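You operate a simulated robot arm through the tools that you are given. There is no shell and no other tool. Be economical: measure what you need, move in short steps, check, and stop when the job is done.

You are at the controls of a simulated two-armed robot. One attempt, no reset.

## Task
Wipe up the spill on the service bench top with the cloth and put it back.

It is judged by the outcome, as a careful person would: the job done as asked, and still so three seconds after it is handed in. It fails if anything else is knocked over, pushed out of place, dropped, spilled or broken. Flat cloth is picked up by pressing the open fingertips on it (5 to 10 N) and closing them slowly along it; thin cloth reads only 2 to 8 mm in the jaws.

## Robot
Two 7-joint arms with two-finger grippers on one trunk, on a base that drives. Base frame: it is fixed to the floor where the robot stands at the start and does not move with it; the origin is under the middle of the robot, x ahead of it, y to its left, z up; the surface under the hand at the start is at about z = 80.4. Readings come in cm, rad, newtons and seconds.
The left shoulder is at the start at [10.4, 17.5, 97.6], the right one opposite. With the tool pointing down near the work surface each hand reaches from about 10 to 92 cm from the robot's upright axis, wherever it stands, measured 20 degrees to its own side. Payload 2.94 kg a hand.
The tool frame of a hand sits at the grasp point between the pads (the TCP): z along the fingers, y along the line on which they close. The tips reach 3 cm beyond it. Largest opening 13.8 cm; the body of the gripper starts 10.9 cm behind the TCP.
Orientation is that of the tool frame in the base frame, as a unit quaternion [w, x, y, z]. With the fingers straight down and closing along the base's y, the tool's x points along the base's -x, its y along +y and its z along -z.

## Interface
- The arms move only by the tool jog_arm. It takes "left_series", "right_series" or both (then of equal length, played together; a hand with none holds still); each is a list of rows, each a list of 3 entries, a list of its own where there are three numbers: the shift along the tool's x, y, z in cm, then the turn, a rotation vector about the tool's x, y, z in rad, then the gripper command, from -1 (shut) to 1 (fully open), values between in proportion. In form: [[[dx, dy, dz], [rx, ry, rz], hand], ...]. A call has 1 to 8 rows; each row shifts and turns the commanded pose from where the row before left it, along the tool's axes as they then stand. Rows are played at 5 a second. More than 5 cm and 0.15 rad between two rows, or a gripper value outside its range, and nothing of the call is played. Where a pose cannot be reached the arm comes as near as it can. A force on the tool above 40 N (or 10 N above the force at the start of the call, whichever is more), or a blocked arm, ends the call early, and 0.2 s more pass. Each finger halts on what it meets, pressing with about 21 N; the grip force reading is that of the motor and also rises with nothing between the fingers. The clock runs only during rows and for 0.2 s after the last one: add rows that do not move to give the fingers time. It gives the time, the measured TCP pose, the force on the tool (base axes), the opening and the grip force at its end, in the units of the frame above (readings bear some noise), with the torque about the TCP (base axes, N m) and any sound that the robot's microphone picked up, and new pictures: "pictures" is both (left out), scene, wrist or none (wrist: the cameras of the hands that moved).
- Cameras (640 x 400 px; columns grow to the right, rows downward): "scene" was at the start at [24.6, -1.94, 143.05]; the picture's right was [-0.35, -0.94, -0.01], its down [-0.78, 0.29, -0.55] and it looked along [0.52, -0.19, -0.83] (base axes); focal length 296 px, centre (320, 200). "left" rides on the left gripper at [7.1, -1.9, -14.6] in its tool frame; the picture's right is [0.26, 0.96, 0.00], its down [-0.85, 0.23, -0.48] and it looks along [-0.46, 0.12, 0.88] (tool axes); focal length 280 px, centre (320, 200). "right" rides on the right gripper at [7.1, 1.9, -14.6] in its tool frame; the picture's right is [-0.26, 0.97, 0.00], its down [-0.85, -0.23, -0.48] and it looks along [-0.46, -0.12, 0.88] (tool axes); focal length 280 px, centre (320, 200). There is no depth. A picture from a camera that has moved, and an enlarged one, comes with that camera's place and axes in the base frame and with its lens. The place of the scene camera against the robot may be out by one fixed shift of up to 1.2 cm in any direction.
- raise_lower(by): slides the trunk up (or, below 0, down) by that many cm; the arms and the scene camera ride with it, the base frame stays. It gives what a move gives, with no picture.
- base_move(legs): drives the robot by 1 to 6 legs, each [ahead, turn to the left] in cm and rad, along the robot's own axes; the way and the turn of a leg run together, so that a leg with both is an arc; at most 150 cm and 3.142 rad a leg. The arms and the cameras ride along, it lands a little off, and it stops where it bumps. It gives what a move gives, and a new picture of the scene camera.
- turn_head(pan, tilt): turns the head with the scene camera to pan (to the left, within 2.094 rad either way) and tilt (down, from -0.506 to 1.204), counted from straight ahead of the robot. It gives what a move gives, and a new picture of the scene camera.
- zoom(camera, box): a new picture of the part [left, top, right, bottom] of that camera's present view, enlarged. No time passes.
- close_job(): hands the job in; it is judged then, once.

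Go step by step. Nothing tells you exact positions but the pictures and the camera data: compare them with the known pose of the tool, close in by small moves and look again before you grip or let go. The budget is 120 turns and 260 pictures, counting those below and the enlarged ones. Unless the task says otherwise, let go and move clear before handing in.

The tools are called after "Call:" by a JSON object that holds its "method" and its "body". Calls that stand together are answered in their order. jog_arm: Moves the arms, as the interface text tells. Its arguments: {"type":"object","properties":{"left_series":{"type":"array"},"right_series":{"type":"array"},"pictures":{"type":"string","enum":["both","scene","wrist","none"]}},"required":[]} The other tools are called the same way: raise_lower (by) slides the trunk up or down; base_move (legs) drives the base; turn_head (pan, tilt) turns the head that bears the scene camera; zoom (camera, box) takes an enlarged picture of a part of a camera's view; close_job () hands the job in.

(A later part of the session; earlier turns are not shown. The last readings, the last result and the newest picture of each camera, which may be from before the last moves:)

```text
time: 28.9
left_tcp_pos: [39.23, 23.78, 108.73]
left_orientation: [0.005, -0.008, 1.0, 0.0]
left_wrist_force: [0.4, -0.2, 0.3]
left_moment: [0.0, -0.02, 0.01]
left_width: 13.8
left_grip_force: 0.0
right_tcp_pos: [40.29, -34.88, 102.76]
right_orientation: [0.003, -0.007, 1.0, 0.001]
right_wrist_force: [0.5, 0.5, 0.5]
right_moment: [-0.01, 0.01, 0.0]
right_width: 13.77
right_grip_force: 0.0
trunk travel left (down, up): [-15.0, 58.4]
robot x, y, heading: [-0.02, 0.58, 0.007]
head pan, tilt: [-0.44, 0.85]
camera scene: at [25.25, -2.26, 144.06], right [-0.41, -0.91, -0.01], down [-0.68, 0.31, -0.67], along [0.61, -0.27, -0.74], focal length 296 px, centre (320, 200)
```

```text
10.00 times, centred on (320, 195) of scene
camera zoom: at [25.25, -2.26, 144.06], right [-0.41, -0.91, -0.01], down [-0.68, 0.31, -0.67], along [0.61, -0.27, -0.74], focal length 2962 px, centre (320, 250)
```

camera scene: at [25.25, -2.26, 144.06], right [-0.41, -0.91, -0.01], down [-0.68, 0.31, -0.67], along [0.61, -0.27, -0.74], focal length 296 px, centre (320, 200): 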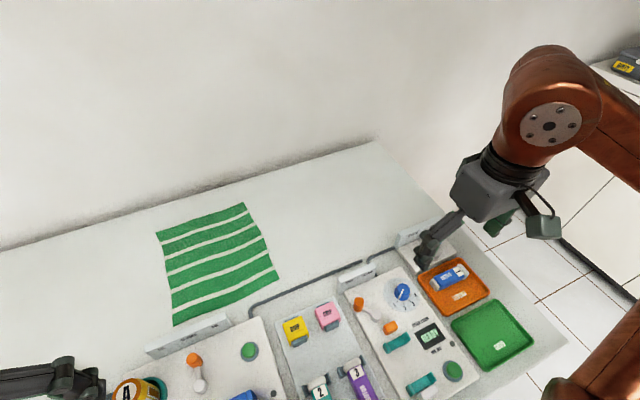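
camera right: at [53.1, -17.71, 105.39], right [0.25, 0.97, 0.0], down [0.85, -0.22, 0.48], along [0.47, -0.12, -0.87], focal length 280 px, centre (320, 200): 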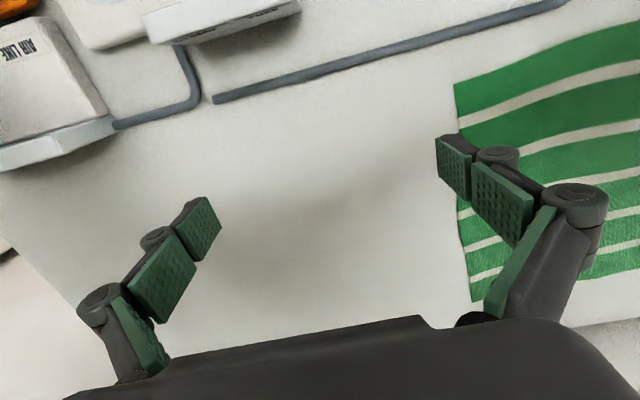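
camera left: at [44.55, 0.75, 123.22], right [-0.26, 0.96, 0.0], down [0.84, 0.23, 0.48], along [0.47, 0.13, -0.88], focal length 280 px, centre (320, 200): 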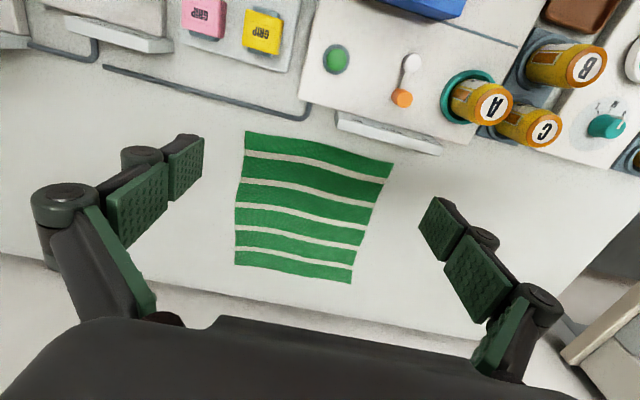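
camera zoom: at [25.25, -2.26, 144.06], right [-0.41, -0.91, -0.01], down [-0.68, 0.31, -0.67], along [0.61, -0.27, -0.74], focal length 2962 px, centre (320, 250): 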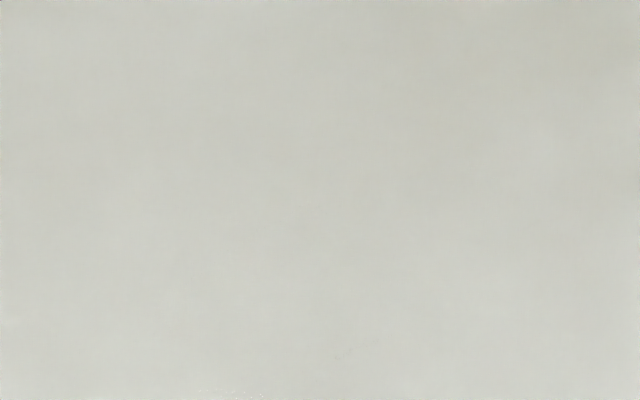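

Faint yellowish tints show to the right of the specks: maybe thin oil. I zoom on that region more.

Call:
{"method": "zoom", "body": {"camera": "scene", "box": [310, 155, 374, 195]}}

Call:
{"method": "zoom", "body": {"camera": "scene", "box": [280, 195, 344, 235]}}

Call:
{"method": "zoom", "body": {"camera": "scene", "box": [340, 180, 404, 220]}}

```text
10.00 times, centred on (342, 175) of scene
camera zoom: at [25.25, -2.26, 144.06], right [-0.41, -0.91, -0.01], down [-0.68, 0.31, -0.67], along [0.61, -0.27, -0.74], focal length 2962 px, centre (100, 450)
```

zoom: 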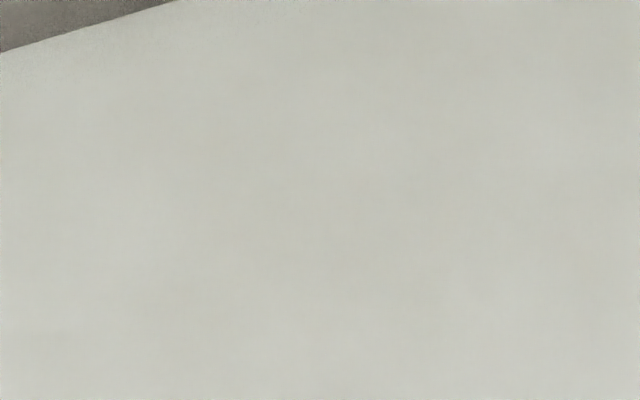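

```text
10.00 times, centred on (312, 215) of scene
camera zoom: at [25.25, -2.26, 144.06], right [-0.41, -0.91, -0.01], down [-0.68, 0.31, -0.67], along [0.61, -0.27, -0.74], focal length 2962 px, centre (400, 50)
```

zoom: 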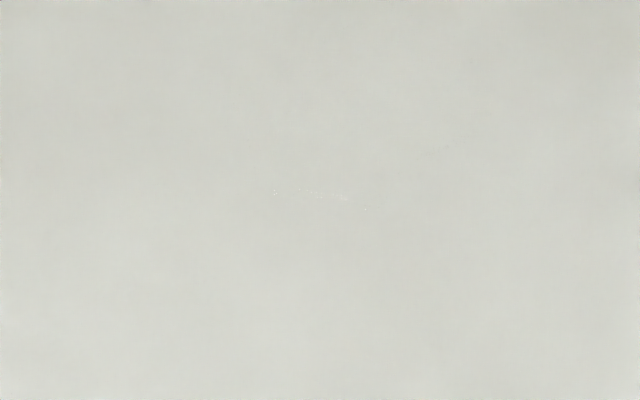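

```text
10.00 times, centred on (372, 200) of scene
camera zoom: at [25.25, -2.26, 144.06], right [-0.41, -0.91, -0.01], down [-0.68, 0.31, -0.67], along [0.61, -0.27, -0.74], focal length 2962 px, centre (-200, 200)
```

zoom: 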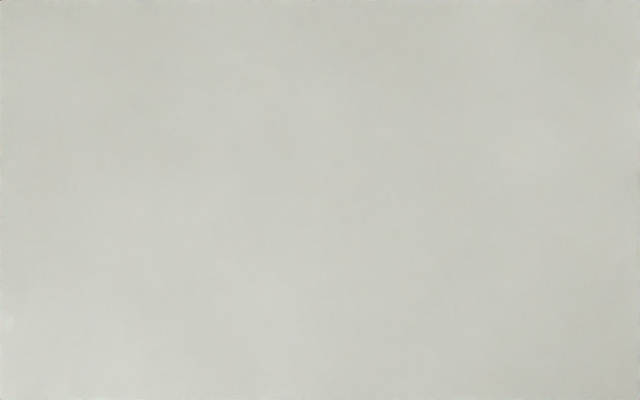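

A fixed fine line of glints is confirmed around (72.6–74, -21…-26), and a very weak yellow tint further right. I take the right wrist camera to look over (80, -28).

Call:
{"method": "jog_arm", "body": {"right_series": [[[-5, 0, 0], [0, 0, 0], 1], [[-5, 0, 0], [0, 0, 0], 1], [[-5, 0, 0], [0, 0, 0], 1], [[-5, 0, 0], [0, 0, 0], 1], [[-5, 0, 0], [0, 0, 0], 1], [[0, 0, 0], [0, 0, 0], 1]], "pictures": "both"}}

Call:
{"method": "zoom", "body": {"camera": "right", "box": [200, 60, 440, 210]}}

Call:
{"method": "zoom", "body": {"camera": "right", "box": [220, 160, 460, 310]}}

```text
time: 30.3
left_tcp_pos: [39.23, 23.57, 108.84]
left_orientation: [0.006, -0.007, 1.0, 0.0]
left_wrist_force: [0.1, -0.3, -0.6]
left_moment: [0.0, 0.0, -0.03]
left_width: 13.79
left_grip_force: 0.0
right_tcp_pos: [65.0, -34.48, 102.55]
right_orientation: [0.005, -0.007, 1.0, 0.0]
right_wrist_force: [1.4, -0.7, 0.3]
right_moment: [-0.05, 0.0, -0.01]
right_width: 13.8
right_grip_force: 0.0
trunk travel left (down, up): [-15.0, 58.4]
robot x, y, heading: [-0.26, 0.54, 0.015]
head pan, tilt: [-0.44, 0.85]
camera scene: at [25.23, -2.27, 144.06], right [-0.41, -0.91, -0.01], down [-0.68, 0.31, -0.67], along [0.61, -0.27, -0.74], focal length 296 px, centre (320, 200)
camera right: at [57.83, -32.71, 117.13], right [0.25, 0.97, 0.0], down [0.85, -0.22, 0.48], along [0.47, -0.12, -0.87], focal length 280 px, centre (320, 200)
```

scene: 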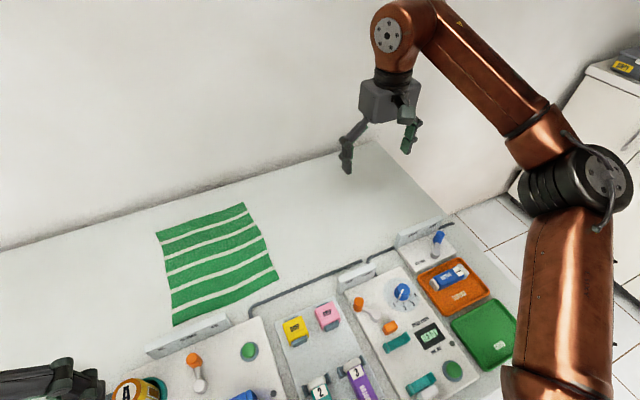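
right: 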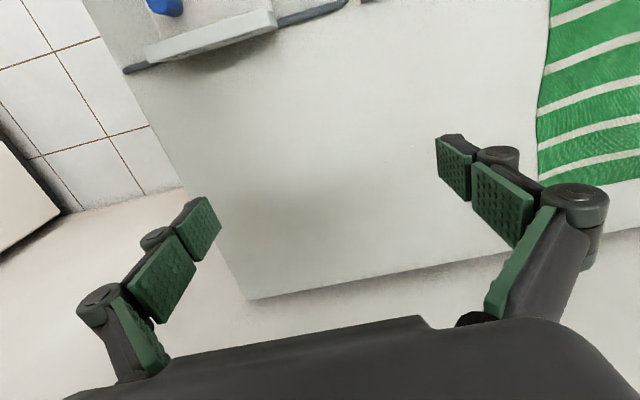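

```text
2.67 times, centred on (320, 135) of right
camera zoom: at [57.83, -32.71, 117.13], right [0.25, 0.97, 0.0], down [0.85, -0.22, 0.48], along [0.47, -0.12, -0.87], focal length 748 px, centre (320, 373)
```

zoom: 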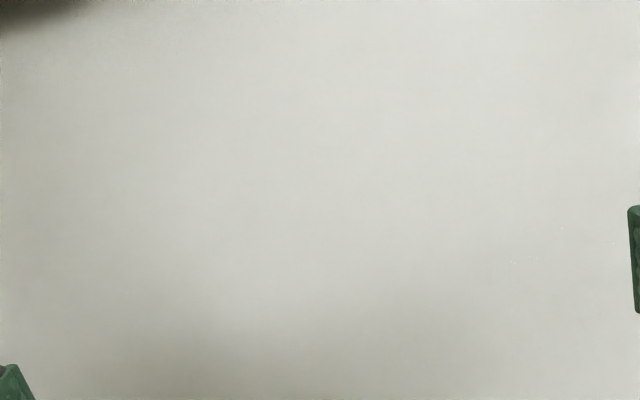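

```text
2.67 times, centred on (340, 235) of right
camera zoom: at [57.83, -32.71, 117.13], right [0.25, 0.97, 0.0], down [0.85, -0.22, 0.48], along [0.47, -0.12, -0.87], focal length 748 px, centre (267, 107)
```

zoom: 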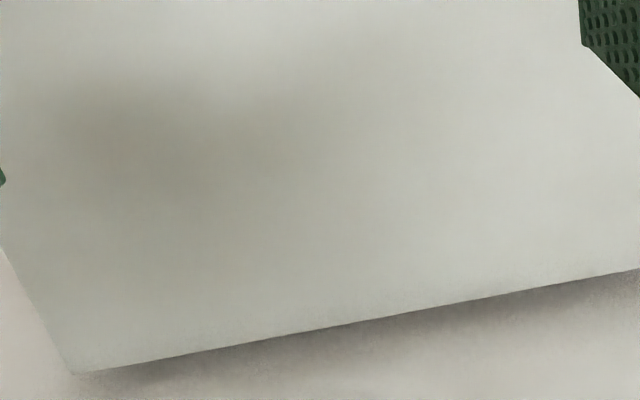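

The glints sit at fixed spots (72.5–74, -21…-27). I bring the camera right over them, lower, for a close view.

Call:
{"method": "jog_arm", "body": {"right_series": [[[-4, 3, 3], [0, 0, 0], 1], [[-4, 3, 3], [0, 0, 0], 1], [[0, 1, 4], [0, 0, 0], 1], [[0, 0, 0], [0, 0, 0], 1]], "pictures": "wrist"}}

Call:
{"method": "zoom", "body": {"camera": "right", "box": [200, 0, 440, 150]}}

Call:
{"method": "zoom", "body": {"camera": "right", "box": [220, 100, 460, 250]}}

```text
refused: row 1 steps farther than a row can; nothing moved
```

```text
2.67 times, centred on (320, 75) of right
camera zoom: at [57.83, -32.71, 117.13], right [0.25, 0.97, 0.0], down [0.85, -0.22, 0.48], along [0.47, -0.12, -0.87], focal length 748 px, centre (320, 533)
```

zoom: 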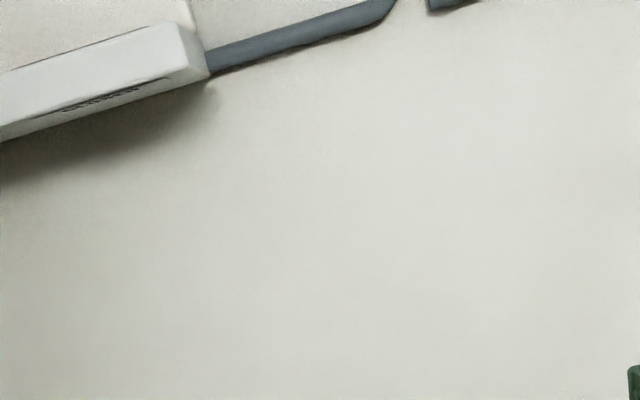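

```text
2.67 times, centred on (340, 175) of right
camera zoom: at [57.83, -32.71, 117.13], right [0.25, 0.97, 0.0], down [0.85, -0.22, 0.48], along [0.47, -0.12, -0.87], focal length 748 px, centre (267, 267)
```

zoom: 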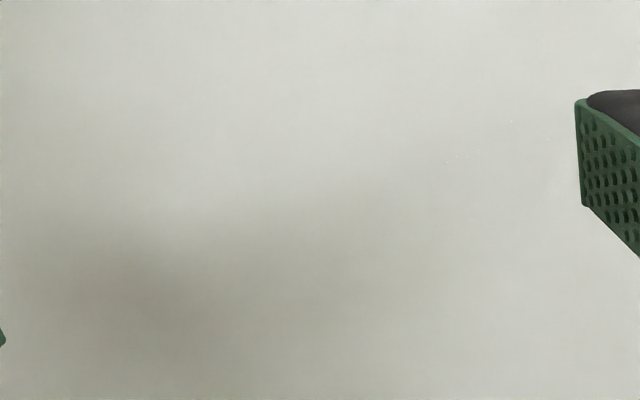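

Call:
{"method": "jog_arm", "body": {"right_series": [[[-3, 2, 3], [0, 0, 0], 1], [[-3, 2, 3], [0, 0, 0], 1], [[-3, 2, 3], [0, 0, 0], 1], [[0, 1, 1], [0, 0, 0], 1], [[0, 0, 0], [0, 0, 0], 1]], "pictures": "wrist"}}

Call:
{"method": "zoom", "body": {"camera": "right", "box": [200, 0, 440, 150]}}

Call:
{"method": "zoom", "body": {"camera": "right", "box": [220, 100, 460, 250]}}

```text
time: 31.5
left_tcp_pos: [39.01, 23.64, 108.73]
left_orientation: [0.006, -0.008, 1.0, 0.0]
left_wrist_force: [-0.3, 0.0, 0.5]
left_moment: [0.01, 0.0, 0.03]
left_width: 13.81
left_grip_force: 0.0
right_tcp_pos: [74.18, -27.44, 92.95]
right_orientation: [0.005, -0.007, 1.0, 0.0]
right_wrist_force: [-0.6, -0.4, -0.2]
right_moment: [0.01, -0.01, -0.01]
right_width: 13.79
right_grip_force: 0.1
trunk travel left (down, up): [-15.0, 58.4]
robot x, y, heading: [0.05, 0.16, 0.016]
head pan, tilt: [-0.44, 0.85]
camera right: at [66.99, -25.68, 107.34], right [0.25, 0.97, 0.0], down [0.85, -0.22, 0.49], along [0.47, -0.12, -0.87], focal length 280 px, centre (320, 200)
```

right: 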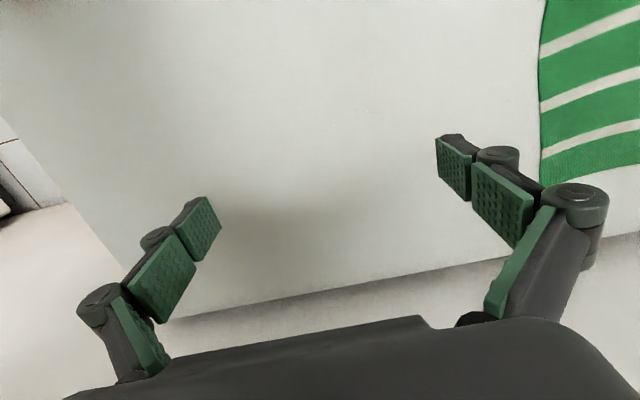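

```text
2.67 times, centred on (320, 75) of right
camera zoom: at [66.99, -25.68, 107.34], right [0.25, 0.97, 0.0], down [0.85, -0.22, 0.49], along [0.47, -0.12, -0.87], focal length 748 px, centre (320, 533)
```

zoom: 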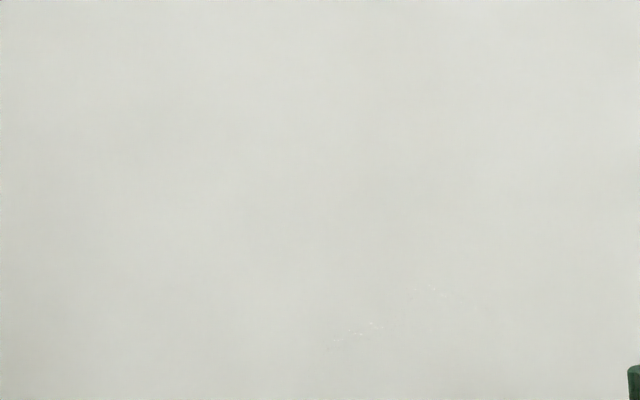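

```text
2.67 times, centred on (340, 175) of right
camera zoom: at [66.99, -25.68, 107.34], right [0.25, 0.97, 0.0], down [0.85, -0.22, 0.49], along [0.47, -0.12, -0.87], focal length 748 px, centre (267, 267)
```

zoom: 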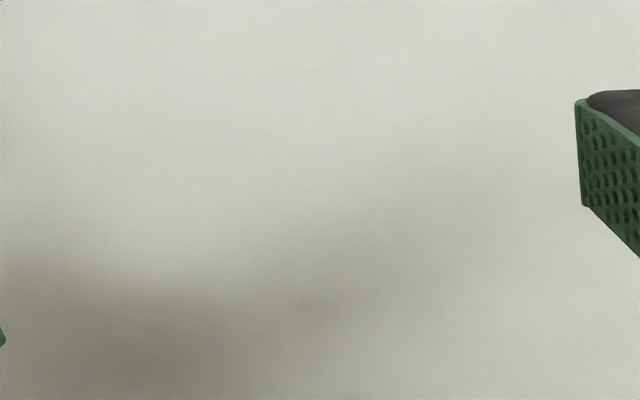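

Call:
{"method": "zoom", "body": {"camera": "right", "box": [300, 85, 396, 145]}}

Call:
{"method": "zoom", "body": {"camera": "right", "box": [160, 0, 480, 200]}}

```text
6.67 times, centred on (348, 115) of right
camera zoom: at [66.99, -25.68, 107.34], right [0.25, 0.97, 0.0], down [0.85, -0.22, 0.49], along [0.47, -0.12, -0.87], focal length 1869 px, centre (133, 767)
```

zoom: 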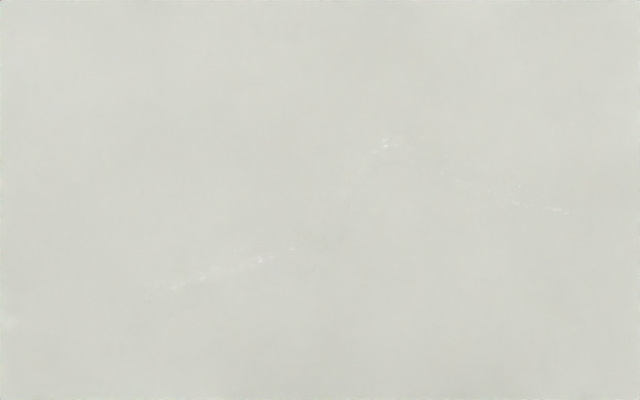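

```text
2.00 times, centred on (320, 100) of right
camera zoom: at [66.99, -25.68, 107.34], right [0.25, 0.97, 0.0], down [0.85, -0.22, 0.49], along [0.47, -0.12, -0.87], focal length 561 px, centre (320, 400)
```

zoom: 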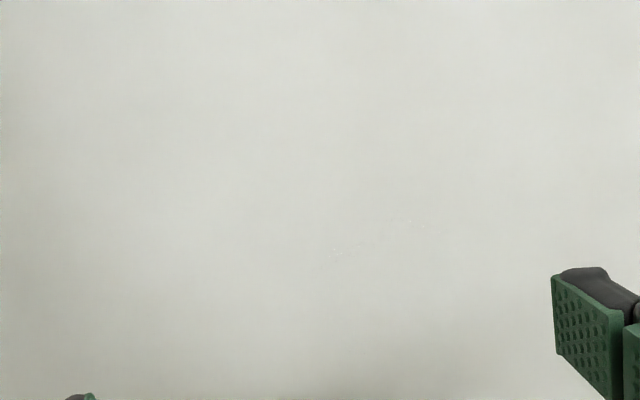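

The close view shows a lobed rim of glints: a clear puddle whose near rim runs x≈72.5–74, y -27…-21, body lying beyond, around (77,-24). The cloth spans x 58–86, y -6…18. I'll pinch its right edge with the right hand, drag it over the puddle pressing, then pull it back by its left edge.

Call:
{"method": "jog_arm", "body": {"right_series": [[[-0.5, 4, 0], [0, 0, 0], -0.2], [[-0.5, 4, 0], [0, 0, 0], -0.2], [[-0.5, 4, 0], [0, 0, 0], -0.2], [[0, 4, 0], [0, 0, 0], -0.2], [[0, 4, 0], [0, 0, 0], -0.2], [[0, 4.2, 0], [0, 0, 0], -0.2], [[0, 0, 0], [0, 0, 0], -0.2]], "pictures": "both"}}

```text
time: 33.1
left_tcp_pos: [39.26, 23.67, 108.75]
left_orientation: [0.005, -0.008, 1.0, 0.0]
left_wrist_force: [0.1, -0.3, 0.4]
left_moment: [-0.01, 0.02, -0.01]
left_width: 13.78
left_grip_force: 0.1
right_tcp_pos: [75.29, -3.07, 92.89]
right_orientation: [0.006, -0.008, 1.0, 0.001]
right_wrist_force: [-0.6, 0.2, -0.9]
right_moment: [0.01, -0.04, -0.01]
right_width: 5.52
right_grip_force: 0.1
trunk travel left (down, up): [-15.0, 58.4]
robot x, y, heading: [0.05, 0.69, 0.017]
head pan, tilt: [-0.44, 0.85]
camera scene: at [25.23, -2.26, 144.06], right [-0.41, -0.91, -0.01], down [-0.68, 0.31, -0.67], along [0.61, -0.27, -0.74], focal length 296 px, centre (320, 200)
camera right: at [67.97, -1.31, 107.33], right [0.25, 0.97, 0.0], down [0.85, -0.22, 0.49], along [0.47, -0.12, -0.87], focal length 280 px, centre (320, 200)
```

scene: 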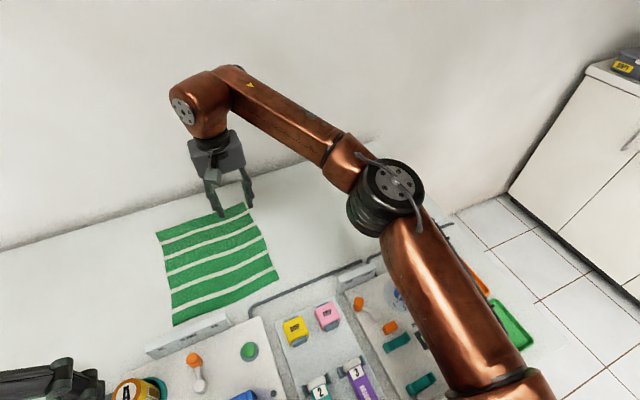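
right: 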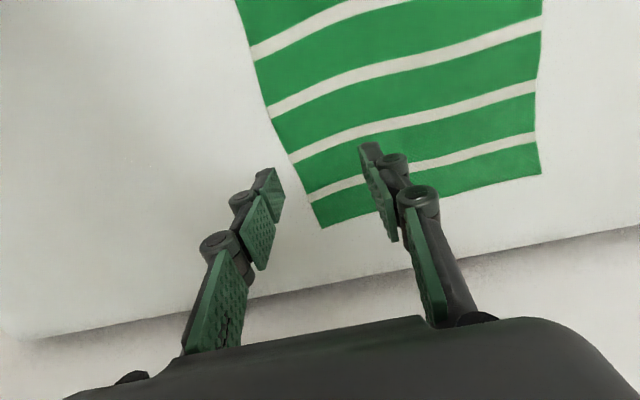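

The fingers straddle the cloth's right edge zone (edge at y≈-6.7). I shift 1 cm inward and descend to just above the cloth.

Call:
{"method": "jog_arm", "body": {"right_series": [[[0, 1, 3], [0, 0, 0], -0.2], [[0, 0, 3], [0, 0, 0], -0.2], [[0, 0, 2], [0, 0, 0], -0.2], [[0, 0, 0.8], [0, 0, 0], -0.2], [[0, 0, 0], [0, 0, 0], -0.2]], "pictures": "wrist"}}

```text
time: 34.3
left_tcp_pos: [39.19, 23.69, 108.72]
left_orientation: [0.005, -0.007, 1.0, 0.0]
left_wrist_force: [0.7, 0.7, 0.5]
left_moment: [0.01, -0.01, -0.01]
left_width: 13.79
left_grip_force: 0.1
right_tcp_pos: [75.59, -2.07, 83.96]
right_orientation: [0.005, -0.006, 1.0, 0.0]
right_wrist_force: [0.3, -0.2, 0.4]
right_moment: [0.0, 0.0, -0.03]
right_width: 5.53
right_grip_force: 0.0
trunk travel left (down, up): [-15.0, 58.4]
robot x, y, heading: [-0.24, 0.23, 0.011]
head pan, tilt: [-0.44, 0.85]
camera right: at [68.28, -0.29, 98.49], right [0.25, 0.97, 0.0], down [0.85, -0.22, 0.49], along [0.47, -0.12, -0.87], focal length 280 px, centre (320, 200)
```

right: 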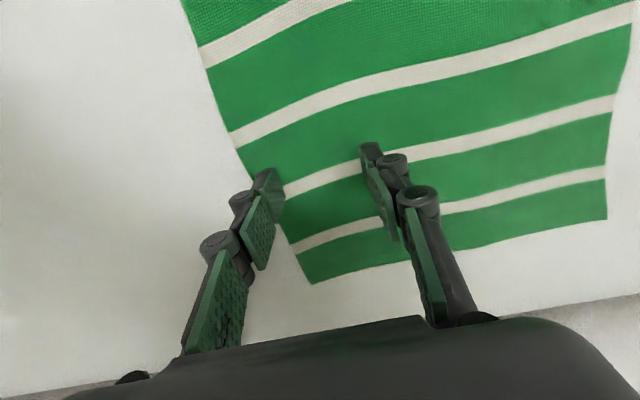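

Call:
{"method": "jog_arm", "body": {"right_series": [[[0, 0.8, 0], [0, 0, 0], -0.2], [[0, 0, 0.3], [0, 0, 0], -0.2], [[0, 0, 0.2], [0, 0, 0], -0.2], [[0, 0, 0.1], [0, 0, 0], -0.2]], "pictures": "none"}}

```text
time: 35.3
left_tcp_pos: [39.1, 23.78, 108.71]
left_orientation: [0.005, -0.008, 1.0, 0.0]
left_wrist_force: [0.1, 0.4, 0.4]
left_moment: [0.0, 0.0, 0.0]
left_width: 13.79
left_grip_force: 0.1
right_tcp_pos: [75.4, -1.31, 83.45]
right_orientation: [0.005, -0.008, 1.0, 0.0]
right_wrist_force: [-0.6, 0.9, 1.6]
right_moment: [0.04, -0.02, -0.01]
right_width: 5.52
right_grip_force: 0.1
trunk travel left (down, up): [-15.0, 58.4]
robot x, y, heading: [-0.28, 0.45, 0.01]
head pan, tilt: [-0.44, 0.85]
```

Just touching. I press a little more in small steps.

Call:
{"method": "jog_arm", "body": {"right_series": [[[0, 0, 0.2], [0, 0, 0], -0.2], [[0, 0, 0], [0, 0, 0], -0.2]], "pictures": "none"}}

```text
time: 35.9
left_tcp_pos: [39.05, 23.64, 108.72]
left_orientation: [0.006, -0.008, 1.0, 0.0]
left_wrist_force: [-0.4, -0.4, -0.2]
left_moment: [-0.05, -0.01, 0.01]
left_width: 13.82
left_grip_force: 0.1
right_tcp_pos: [75.4, -1.34, 83.28]
right_orientation: [0.005, -0.007, 1.0, 0.0]
right_wrist_force: [-0.5, -0.3, 0.5]
right_moment: [0.01, -0.01, 0.0]
right_width: 5.51
right_grip_force: 0.1
trunk travel left (down, up): [-15.0, 58.4]
robot x, y, heading: [-0.13, 0.6, 0.017]
head pan, tilt: [-0.44, 0.85]
```

Call:
{"method": "jog_arm", "body": {"right_series": [[[0, 0, 0.2], [0, 0, 0], -0.2], [[0, 0, 0], [0, 0, 0], -0.2]], "pictures": "none"}}

Call:
{"method": "jog_arm", "body": {"right_series": [[[0, 0, 0.2], [0, 0, 0], -0.2], [[0, 0, 0], [0, 0, 0], -0.2]], "pictures": "none"}}

```text
time: 36.5
left_tcp_pos: [39.12, 23.71, 108.71]
left_orientation: [0.005, -0.007, 1.0, 0.0]
left_wrist_force: [-0.3, 0.1, 0.2]
left_moment: [0.01, 0.0, 0.01]
left_width: 13.8
left_grip_force: 0.0
right_tcp_pos: [75.47, -1.32, 83.18]
right_orientation: [0.005, -0.007, 1.0, 0.0]
right_wrist_force: [1.1, -0.2, -0.1]
right_moment: [-0.02, 0.02, 0.01]
right_width: 5.53
right_grip_force: 0.1
trunk travel left (down, up): [-15.0, 58.4]
robot x, y, heading: [-0.22, 0.1, 0.012]
head pan, tilt: [-0.44, 0.85]
```

```text
time: 37.1
left_tcp_pos: [38.98, 23.67, 108.69]
left_orientation: [0.006, -0.008, 1.0, 0.0]
left_wrist_force: [-0.2, 0.0, -0.2]
left_moment: [0.02, 0.0, -0.03]
left_width: 13.78
left_grip_force: 0.1
right_tcp_pos: [75.53, -1.43, 82.99]
right_orientation: [0.004, -0.007, 1.0, 0.0]
right_wrist_force: [-0.4, -0.4, 2.3]
right_moment: [0.01, 0.07, -0.03]
right_width: 5.54
right_grip_force: 0.0
trunk travel left (down, up): [-15.0, 58.4]
robot x, y, heading: [-0.06, 0.31, 0.017]
head pan, tilt: [-0.44, 0.85]
```

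Call:
{"method": "jog_arm", "body": {"right_series": [[[0, 0, 0.15], [0, 0, 0], -0.2], [[0, 0, 0], [0, 0, 0], -0.2]], "pictures": "none"}}

Call:
{"method": "jog_arm", "body": {"right_series": [[[0, 0, 0.15], [0, 0, 0], -0.2], [[0, 0, 0], [0, 0, 0], -0.2]], "pictures": "none"}}

```text
time: 37.7
left_tcp_pos: [39.24, 23.69, 108.73]
left_orientation: [0.004, -0.008, 1.0, 0.0]
left_wrist_force: [-1.3, 0.2, 0.2]
left_moment: [0.0, -0.03, 0.02]
left_width: 13.81
left_grip_force: 0.0
right_tcp_pos: [75.52, -1.23, 83.01]
right_orientation: [0.007, -0.008, 1.0, 0.001]
right_wrist_force: [-1.2, -1.8, 17.6]
right_moment: [-0.19, 0.09, 0.01]
right_width: 5.61
right_grip_force: 0.7
trunk travel left (down, up): [-15.0, 58.4]
robot x, y, heading: [-0.36, 0.46, 0.015]
head pan, tilt: [-0.44, 0.85]
```

```text
time: 38.3
left_tcp_pos: [39.08, 23.71, 108.62]
left_orientation: [0.006, -0.008, 1.0, 0.0]
left_wrist_force: [0.7, 0.4, 0.0]
left_moment: [-0.01, 0.0, 0.01]
left_width: 13.81
left_grip_force: 0.0
right_tcp_pos: [75.47, -1.31, 82.99]
right_orientation: [0.007, -0.007, 1.0, 0.002]
right_wrist_force: [-0.9, 2.0, 32.4]
right_moment: [0.12, 0.15, 0.02]
right_width: 5.53
right_grip_force: 6.5
trunk travel left (down, up): [-15.0, 58.4]
robot x, y, heading: [0.08, 0.25, 0.013]
head pan, tilt: [-0.44, 0.85]
```

Too hard at 32 N (contact at commanded z≈83.0); I ease by 0.24 cm to about 8 N and close slowly.

Call:
{"method": "jog_arm", "body": {"right_series": [[[0, 0, -0.24], [0, 0, 0], -0.2], [[0, 0, 0], [0, 0, 0], -0.2]], "pictures": "none"}}

Call:
{"method": "jog_arm", "body": {"right_series": [[[0, 0, 0], [0, 0, 0], -0.3], [[0, 0, 0], [0, 0, 0], -0.4], [[0, 0, 0], [0, 0, 0], -0.5], [[0, 0, 0], [0, 0, 0], -0.6], [[0, 0, 0], [0, 0, 0], -0.7], [[0, 0, 0], [0, 0, 0], -0.8]], "pictures": "wrist"}}

```text
time: 38.9
left_tcp_pos: [39.14, 23.65, 108.71]
left_orientation: [0.005, -0.008, 1.0, 0.0]
left_wrist_force: [0.2, -0.6, -0.4]
left_moment: [-0.03, 0.01, -0.05]
left_width: 13.83
left_grip_force: 0.0
right_tcp_pos: [75.43, -1.44, 82.8]
right_orientation: [0.005, -0.007, 1.0, 0.0]
right_wrist_force: [0.9, -0.3, 4.8]
right_moment: [0.0, 0.02, 0.01]
right_width: 5.69
right_grip_force: 0.0
trunk travel left (down, up): [-15.0, 58.4]
robot x, y, heading: [-0.61, 0.56, 0.013]
head pan, tilt: [-0.44, 0.85]
```

```text
time: 40.3
left_tcp_pos: [39.23, 23.63, 108.69]
left_orientation: [0.006, -0.008, 1.0, 0.0]
left_wrist_force: [-0.9, -0.4, -0.7]
left_moment: [0.0, 0.01, 0.02]
left_width: 13.78
left_grip_force: 0.0
right_tcp_pos: [75.44, -1.24, 82.97]
right_orientation: [0.006, -0.007, 1.0, -0.001]
right_wrist_force: [-0.1, 0.3, 18.6]
right_moment: [0.06, 0.12, -0.01]
right_width: 1.37
right_grip_force: 0.1
trunk travel left (down, up): [-15.0, 58.4]
robot x, y, heading: [-0.22, 0.13, 0.011]
head pan, tilt: [-0.44, 0.85]
camera right: at [68.2, 0.48, 97.41], right [0.25, 0.97, 0.0], down [0.85, -0.22, 0.49], along [0.47, -0.12, -0.87], focal length 280 px, centre (320, 200)
```

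right: 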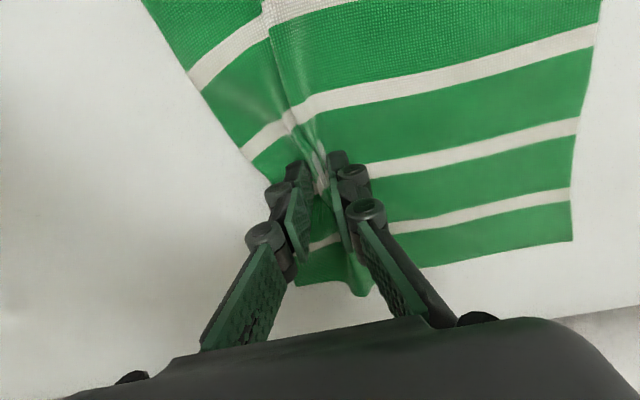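

A fold is gathering between the fingers. I finish closing with slightly less pressure.

Call:
{"method": "jog_arm", "body": {"right_series": [[[0, 0, -0.08], [0, 0, 0], -0.9], [[0, 0, 0], [0, 0, 0], -1], [[0, 0, 0], [0, 0, 0], -1], [[0, 0, 0], [0, 0, 0], -1]], "pictures": "wrist"}}

```text
time: 41.3
left_tcp_pos: [39.02, 23.63, 108.69]
left_orientation: [0.005, -0.008, 1.0, -0.001]
left_wrist_force: [-0.4, -0.2, -0.1]
left_moment: [0.01, 0.0, 0.0]
left_width: 13.79
left_grip_force: 0.0
right_tcp_pos: [75.4, -1.32, 82.99]
right_orientation: [0.005, -0.007, 1.0, 0.0]
right_wrist_force: [0.3, -1.3, -0.1]
right_moment: [0.01, 0.02, 0.0]
right_width: 0.44
right_grip_force: 27.7
trunk travel left (down, up): [-15.0, 58.4]
robot x, y, heading: [-0.32, 0.22, 0.011]
head pan, tilt: [-0.44, 0.85]
camera right: at [68.14, 0.48, 97.45], right [0.25, 0.97, 0.0], down [0.85, -0.22, 0.48], along [0.47, -0.12, -0.87], focal length 280 px, centre (320, 200)
```

right: 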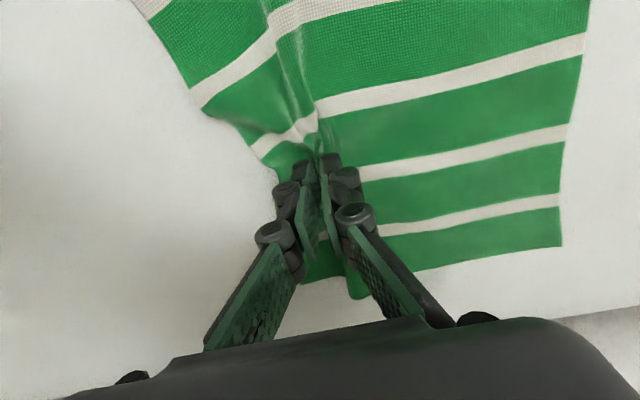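

The cloth is held (4.4 mm). I drag it to the right toward and over the puddle with light contact.

Call:
{"method": "jog_arm", "body": {"right_series": [[[0, -2, 0.03], [0, 0, 0], -1], [[0, -2, 0], [0, 0, 0], -1], [[0, -2, 0], [0, 0, 0], -1], [[0, -2, 0], [0, 0, 0], -1], [[0, -2, 0], [0, 0, 0], -1], [[0, -2, 0], [0, 0, 0], -1]], "pictures": "both"}}

```text
time: 42.7
left_tcp_pos: [39.19, 23.69, 108.71]
left_orientation: [0.005, -0.007, 1.0, 0.0]
left_wrist_force: [0.0, 0.0, 0.0]
left_moment: [0.01, 0.0, -0.01]
left_width: 13.8
left_grip_force: 0.0
right_tcp_pos: [75.47, -13.41, 82.84]
right_orientation: [0.007, -0.007, 1.0, 0.0]
right_wrist_force: [-0.1, -1.0, 7.8]
right_moment: [0.06, 0.06, -0.03]
right_width: 0.2
right_grip_force: 21.9
trunk travel left (down, up): [-15.0, 58.4]
robot x, y, heading: [-0.15, 0.45, 0.014]
head pan, tilt: [-0.44, 0.85]
camera scene: at [25.23, -2.22, 144.06], right [-0.41, -0.91, -0.01], down [-0.68, 0.31, -0.67], along [0.61, -0.27, -0.74], focal length 296 px, centre (320, 200)
camera right: at [68.27, -11.65, 97.32], right [0.25, 0.97, 0.0], down [0.85, -0.22, 0.49], along [0.47, -0.12, -0.87], focal length 280 px, centre (320, 200)
```

scene: 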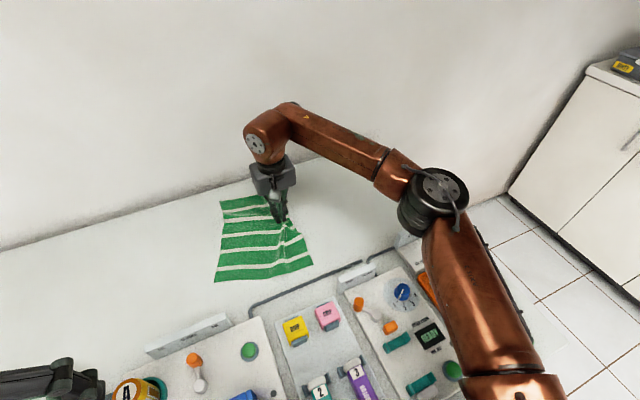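
right: 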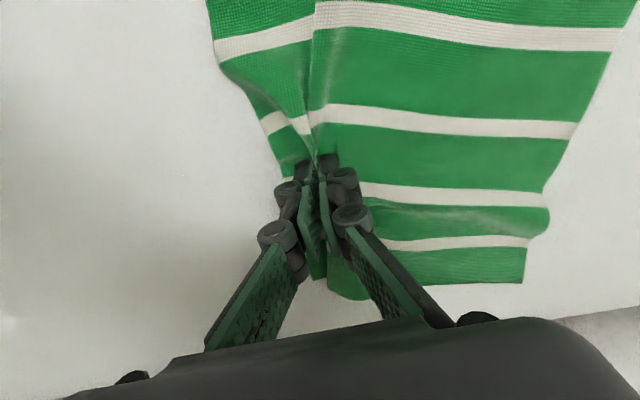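

The cloth follows flat. I continue over the puddle.

Call:
{"method": "jog_arm", "body": {"right_series": [[[0, -2.3, 0], [0, 0, 0], -1], [[0, -2.3, 0], [0, 0, 0], -1], [[0, -2.3, 0], [0, 0, 0], -1], [[0, -2.3, 0], [0, 0, 0], -1], [[0, -2.3, 0], [0, 0, 0], -1], [[0, -2.3, 0], [0, 0, 0], -1], [[0, -2.3, 0], [0, 0, 0], -1], [[0, -2, 0], [0, 0, 0], -1]], "pictures": "both"}}

```text
time: 44.5
left_tcp_pos: [39.02, 23.73, 108.71]
left_orientation: [0.005, -0.007, 1.0, 0.0]
left_wrist_force: [0.1, -0.4, -0.2]
left_moment: [0.02, 0.0, 0.0]
left_width: 13.8
left_grip_force: 0.1
right_tcp_pos: [75.85, -31.37, 83.05]
right_orientation: [0.005, -0.007, 1.0, 0.0]
right_wrist_force: [-0.7, 0.2, 1.0]
right_moment: [0.0, 0.03, -0.02]
right_width: 0.47
right_grip_force: 18.3
trunk travel left (down, up): [-15.0, 58.4]
robot x, y, heading: [0.02, 0.35, 0.013]
head pan, tilt: [-0.44, 0.85]
camera scene: at [25.23, -2.22, 144.06], right [-0.41, -0.91, -0.01], down [-0.68, 0.31, -0.67], along [0.61, -0.27, -0.74], focal length 296 px, centre (320, 200)
camera right: at [68.54, -29.71, 97.51], right [0.25, 0.97, 0.0], down [0.85, -0.22, 0.49], along [0.47, -0.12, -0.87], focal length 280 px, centre (320, 200)
```

scene: 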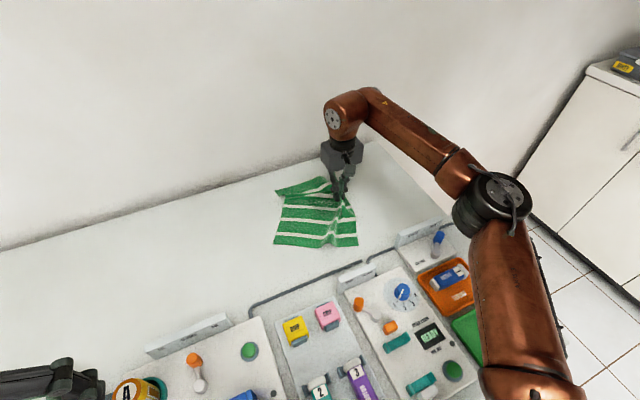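
right: 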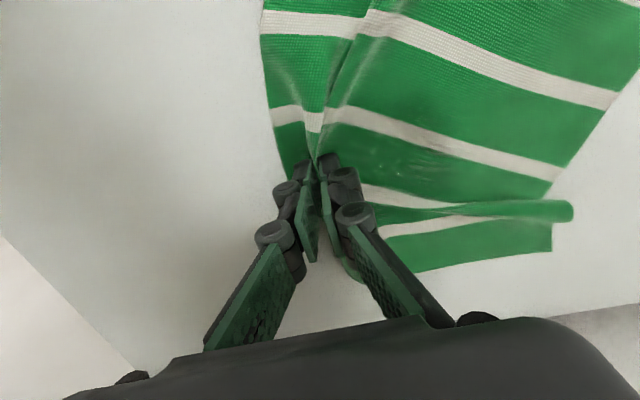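

The cloth now covers the puddle spot (some glints on the wet cloth). I scrub back and forth with light pressure over x 74–82, y -18…-31.

Call:
{"method": "jog_arm", "body": {"right_series": [[[0, 2.5, 0.05], [0, 0, 0], -1], [[0, 2.5, 0], [0, 0, 0], -1], [[0, 2.5, 0], [0, 0, 0], -1], [[0, 2.5, 0], [0, 0, 0], -1], [[-3, 2, 0], [0, 0, 0], -1], [[0, -3, 0], [0, 0, 0], -1], [[0, -3, 0], [0, 0, 0], -1], [[0, -3, 0], [0, 0, 0], -1]], "pictures": "wrist"}}

Call:
{"method": "jog_arm", "body": {"right_series": [[[0, -3, 0], [0, 0, 0], -1], [[3, 0, 0], [0, 0, 0], -1], [[3, 0, 0], [0, 0, 0], -1], [[-3, 2, 0], [0, 0, 0], -1], [[-3, 2, 0], [0, 0, 0], -1], [[3, 2, 0], [0, 0, 0], -1], [[3, 2, 0], [0, 0, 0], -1], [[-3, 2, 0], [0, 0, 0], -1]], "pictures": "both"}}

```text
time: 46.3
left_tcp_pos: [39.13, 23.69, 108.73]
left_orientation: [0.004, -0.007, 1.0, 0.0]
left_wrist_force: [-0.6, -0.1, -0.4]
left_moment: [-0.01, 0.01, -0.04]
left_width: 13.78
left_grip_force: 0.0
right_tcp_pos: [79.11, -28.33, 83.22]
right_orientation: [0.005, -0.006, 1.0, 0.0]
right_wrist_force: [-0.2, -0.7, 3.0]
right_moment: [0.18, 0.07, -0.03]
right_width: 0.13
right_grip_force: 15.9
trunk travel left (down, up): [-15.0, 58.4]
robot x, y, heading: [-0.34, 0.38, 0.016]
head pan, tilt: [-0.44, 0.85]
camera right: at [71.82, -26.54, 97.56], right [0.25, 0.97, 0.0], down [0.85, -0.22, 0.48], along [0.47, -0.12, -0.87], focal length 280 px, centre (320, 200)
```

right: 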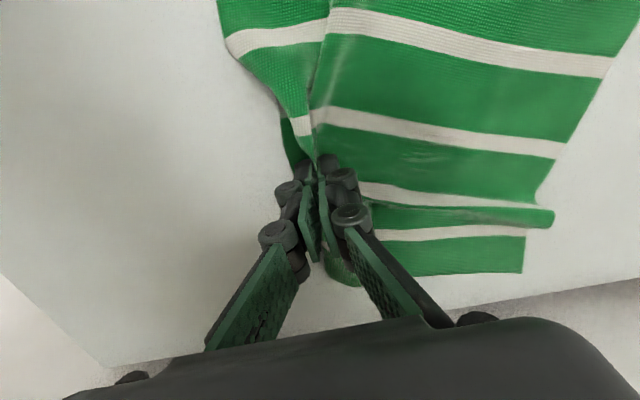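

```text
time: 48.1
left_tcp_pos: [39.12, 23.64, 108.64]
left_orientation: [0.005, -0.007, 1.0, 0.0]
left_wrist_force: [0.0, 0.5, 0.9]
left_moment: [-0.03, 0.01, 0.0]
left_width: 13.78
left_grip_force: 0.1
right_tcp_pos: [75.97, -21.13, 82.87]
right_orientation: [0.007, -0.006, 1.0, 0.001]
right_wrist_force: [-1.2, 2.2, 14.3]
right_moment: [0.59, 0.05, 0.04]
right_width: 0.45
right_grip_force: 22.3
trunk travel left (down, up): [-15.0, 58.4]
robot x, y, heading: [-0.59, -0.06, 0.015]
head pan, tilt: [-0.44, 0.85]
camera scene: at [25.23, -2.21, 144.06], right [-0.41, -0.91, -0.01], down [-0.68, 0.31, -0.67], along [0.61, -0.27, -0.74], focal length 296 px, centre (320, 200)
camera right: at [68.62, -19.49, 97.36], right [0.25, 0.97, 0.0], down [0.85, -0.22, 0.49], along [0.47, -0.12, -0.87], focal length 280 px, centre (320, 200)
```

scene: 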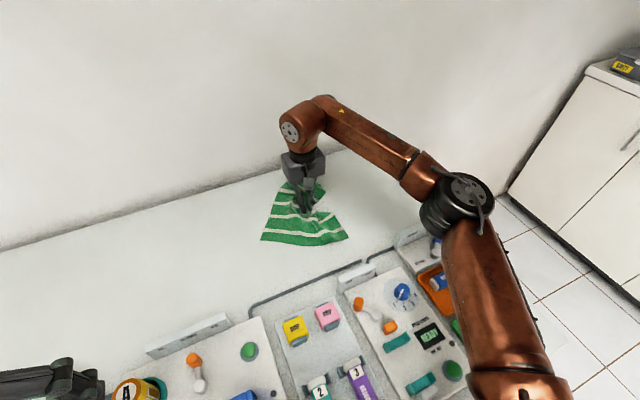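
right: 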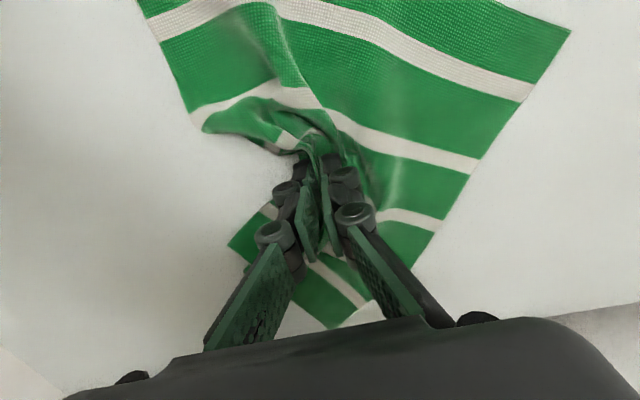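

I stroke out to the right again to straighten the cloth, then look.

Call:
{"method": "jog_arm", "body": {"right_series": [[[-2, -2, -0.05], [0, 0, 0], -1], [[-2, -2, 0], [0, 0, 0], -1], [[1, -2.3, 0], [0, 0, 0], -1], [[1, -2.3, 0], [0, 0, 0], -1], [[1, -2.3, 0], [0, 0, 0], -1], [[1, -2.3, 0], [0, 0, 0], -1], [[0, 0, 0], [0, 0, 0], -1]], "pictures": "both"}}

```text
time: 49.7
left_tcp_pos: [39.15, 23.79, 108.85]
left_orientation: [0.005, -0.008, 1.0, 0.0]
left_wrist_force: [0.2, -0.5, 0.1]
left_moment: [0.03, -0.01, 0.0]
left_width: 13.77
left_grip_force: 0.0
right_tcp_pos: [75.85, -34.6, 82.98]
right_orientation: [0.005, -0.008, 1.0, 0.0]
right_wrist_force: [0.5, 1.2, 3.5]
right_moment: [0.61, 0.11, -0.06]
right_width: 0.45
right_grip_force: 28.1
trunk travel left (down, up): [-15.0, 58.4]
robot x, y, heading: [-0.14, 0.28, 0.015]
head pan, tilt: [-0.44, 0.85]
camera scene: at [25.23, -2.22, 144.06], right [-0.41, -0.91, -0.01], down [-0.68, 0.31, -0.67], along [0.61, -0.27, -0.74], focal length 296 px, centre (320, 200)
camera right: at [68.61, -32.73, 97.35], right [0.25, 0.97, 0.0], down [0.85, -0.22, 0.49], along [0.47, -0.12, -0.87], focal length 280 px, centre (320, 200)
```

scene: 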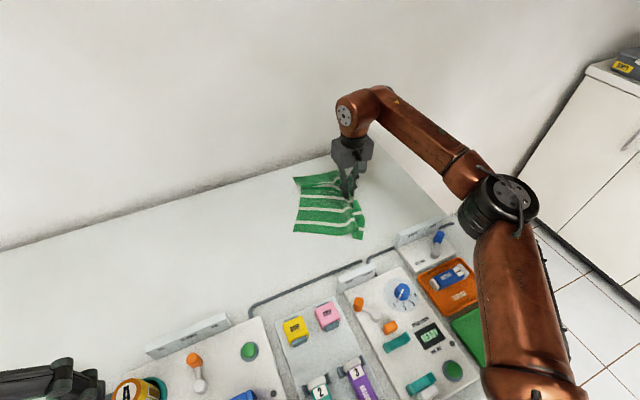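
right: 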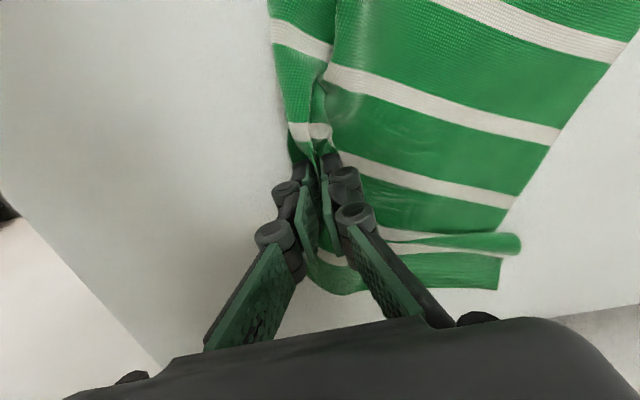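

The cloth lies flat over the puddle area. I release it, lift the right hand and clear it to the right.

Call:
{"method": "jog_arm", "body": {"right_series": [[[0, 0, 0], [0, 0, 0], -0.7], [[0, 0, 0], [0, 0, 0], -0.5], [[0, 0, -1], [0, 0, 0], -0.5], [[0, 0, -4], [0, 0, 0], -0.5], [[0, 0, -5], [0, 0, 0], -0.5], [[4, 0, -3], [0, 0, 0], -0.5], [[4, 0, -3], [0, 0, 0], -0.5], [[4, 0, -3], [0, 0, 0], -0.5]], "pictures": "none"}}

Call:
{"method": "jog_arm", "body": {"right_series": [[[4, 0, 0], [0, 0, 0], -0.5], [[4, 0, 0], [0, 0, 0], -0.5], [[4, -1, 0], [0, 0, 0], -0.5], [[4, -1, 0], [0, 0, 0], -0.5], [[4, -1, 0], [0, 0, 0], -0.5], [[4, -1, 0], [0, 0, 0], -0.5]], "left_series": [[[-4, -2, 0], [0, 0, 0], -0.2], [[-4, -2, 0], [0, 0, 0], -0.2], [[-4, -2, 0], [0, 0, 0], -0.2], [[-4, -2, 0], [0, 0, 0], -0.2], [[-4, -2, 0], [0, 0, 0], -0.2], [[-4, -2, 0], [0, 0, 0], -0.2]], "pictures": "both"}}

```text
time: 51.5
left_tcp_pos: [39.21, 23.79, 108.72]
left_orientation: [0.005, -0.007, 1.0, 0.001]
left_wrist_force: [-0.8, 0.2, 0.1]
left_moment: [0.0, -0.02, 0.02]
left_width: 13.79
left_grip_force: 0.0
right_tcp_pos: [63.54, -34.81, 101.84]
right_orientation: [0.005, -0.007, 1.0, -0.001]
right_wrist_force: [0.1, 0.4, -0.8]
right_moment: [-0.02, -0.01, 0.02]
right_width: 3.45
right_grip_force: 0.0
trunk travel left (down, up): [-15.0, 58.4]
robot x, y, heading: [0.01, 0.17, 0.009]
head pan, tilt: [-0.44, 0.85]
```

```text
time: 52.9
left_tcp_pos: [63.52, 12.03, 108.64]
left_orientation: [0.005, -0.009, 1.0, 0.0]
left_wrist_force: [-0.2, 0.2, 0.4]
left_moment: [-0.01, -0.02, -0.03]
left_width: 5.51
left_grip_force: 0.2
right_tcp_pos: [39.98, -39.07, 101.57]
right_orientation: [0.005, -0.008, 1.0, -0.001]
right_wrist_force: [0.2, 0.4, 0.0]
right_moment: [-0.03, 0.03, -0.02]
right_width: 3.43
right_grip_force: 0.0
trunk travel left (down, up): [-15.0, 58.4]
robot x, y, heading: [-0.19, 0.59, 0.017]
head pan, tilt: [-0.44, 0.85]
camera scene: at [25.24, -2.25, 144.06], right [-0.41, -0.91, -0.01], down [-0.68, 0.31, -0.67], along [0.61, -0.27, -0.74], focal length 296 px, centre (320, 200)
camera right: at [32.76, -37.3, 115.98], right [0.25, 0.97, 0.0], down [0.85, -0.22, 0.48], along [0.47, -0.12, -0.88], focal length 280 px, centre (320, 200)
camera left: at [56.36, 10.06, 123.29], right [-0.28, 0.96, 0.0], down [0.84, 0.24, 0.48], along [0.47, 0.13, -0.87], focal length 280 px, centre (320, 200)
```

scene: 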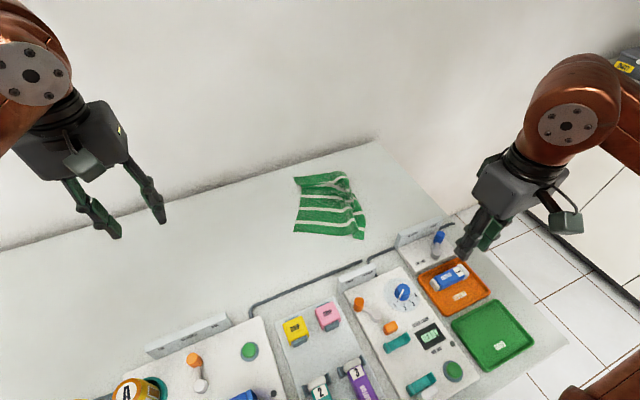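
right: 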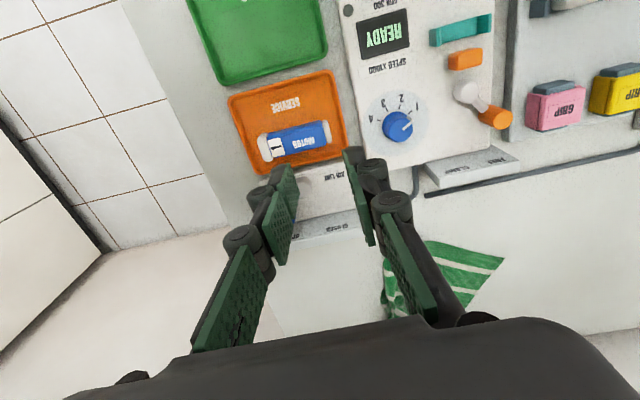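
left: 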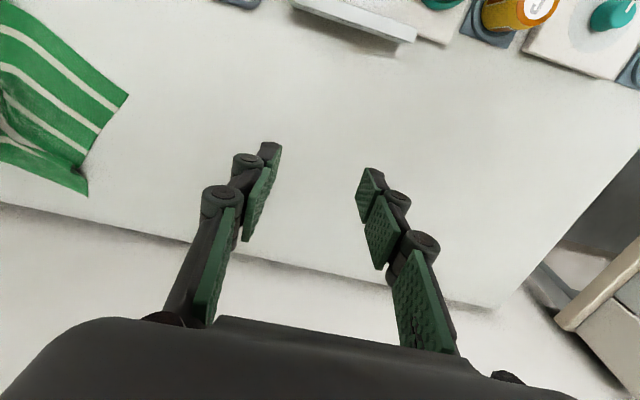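

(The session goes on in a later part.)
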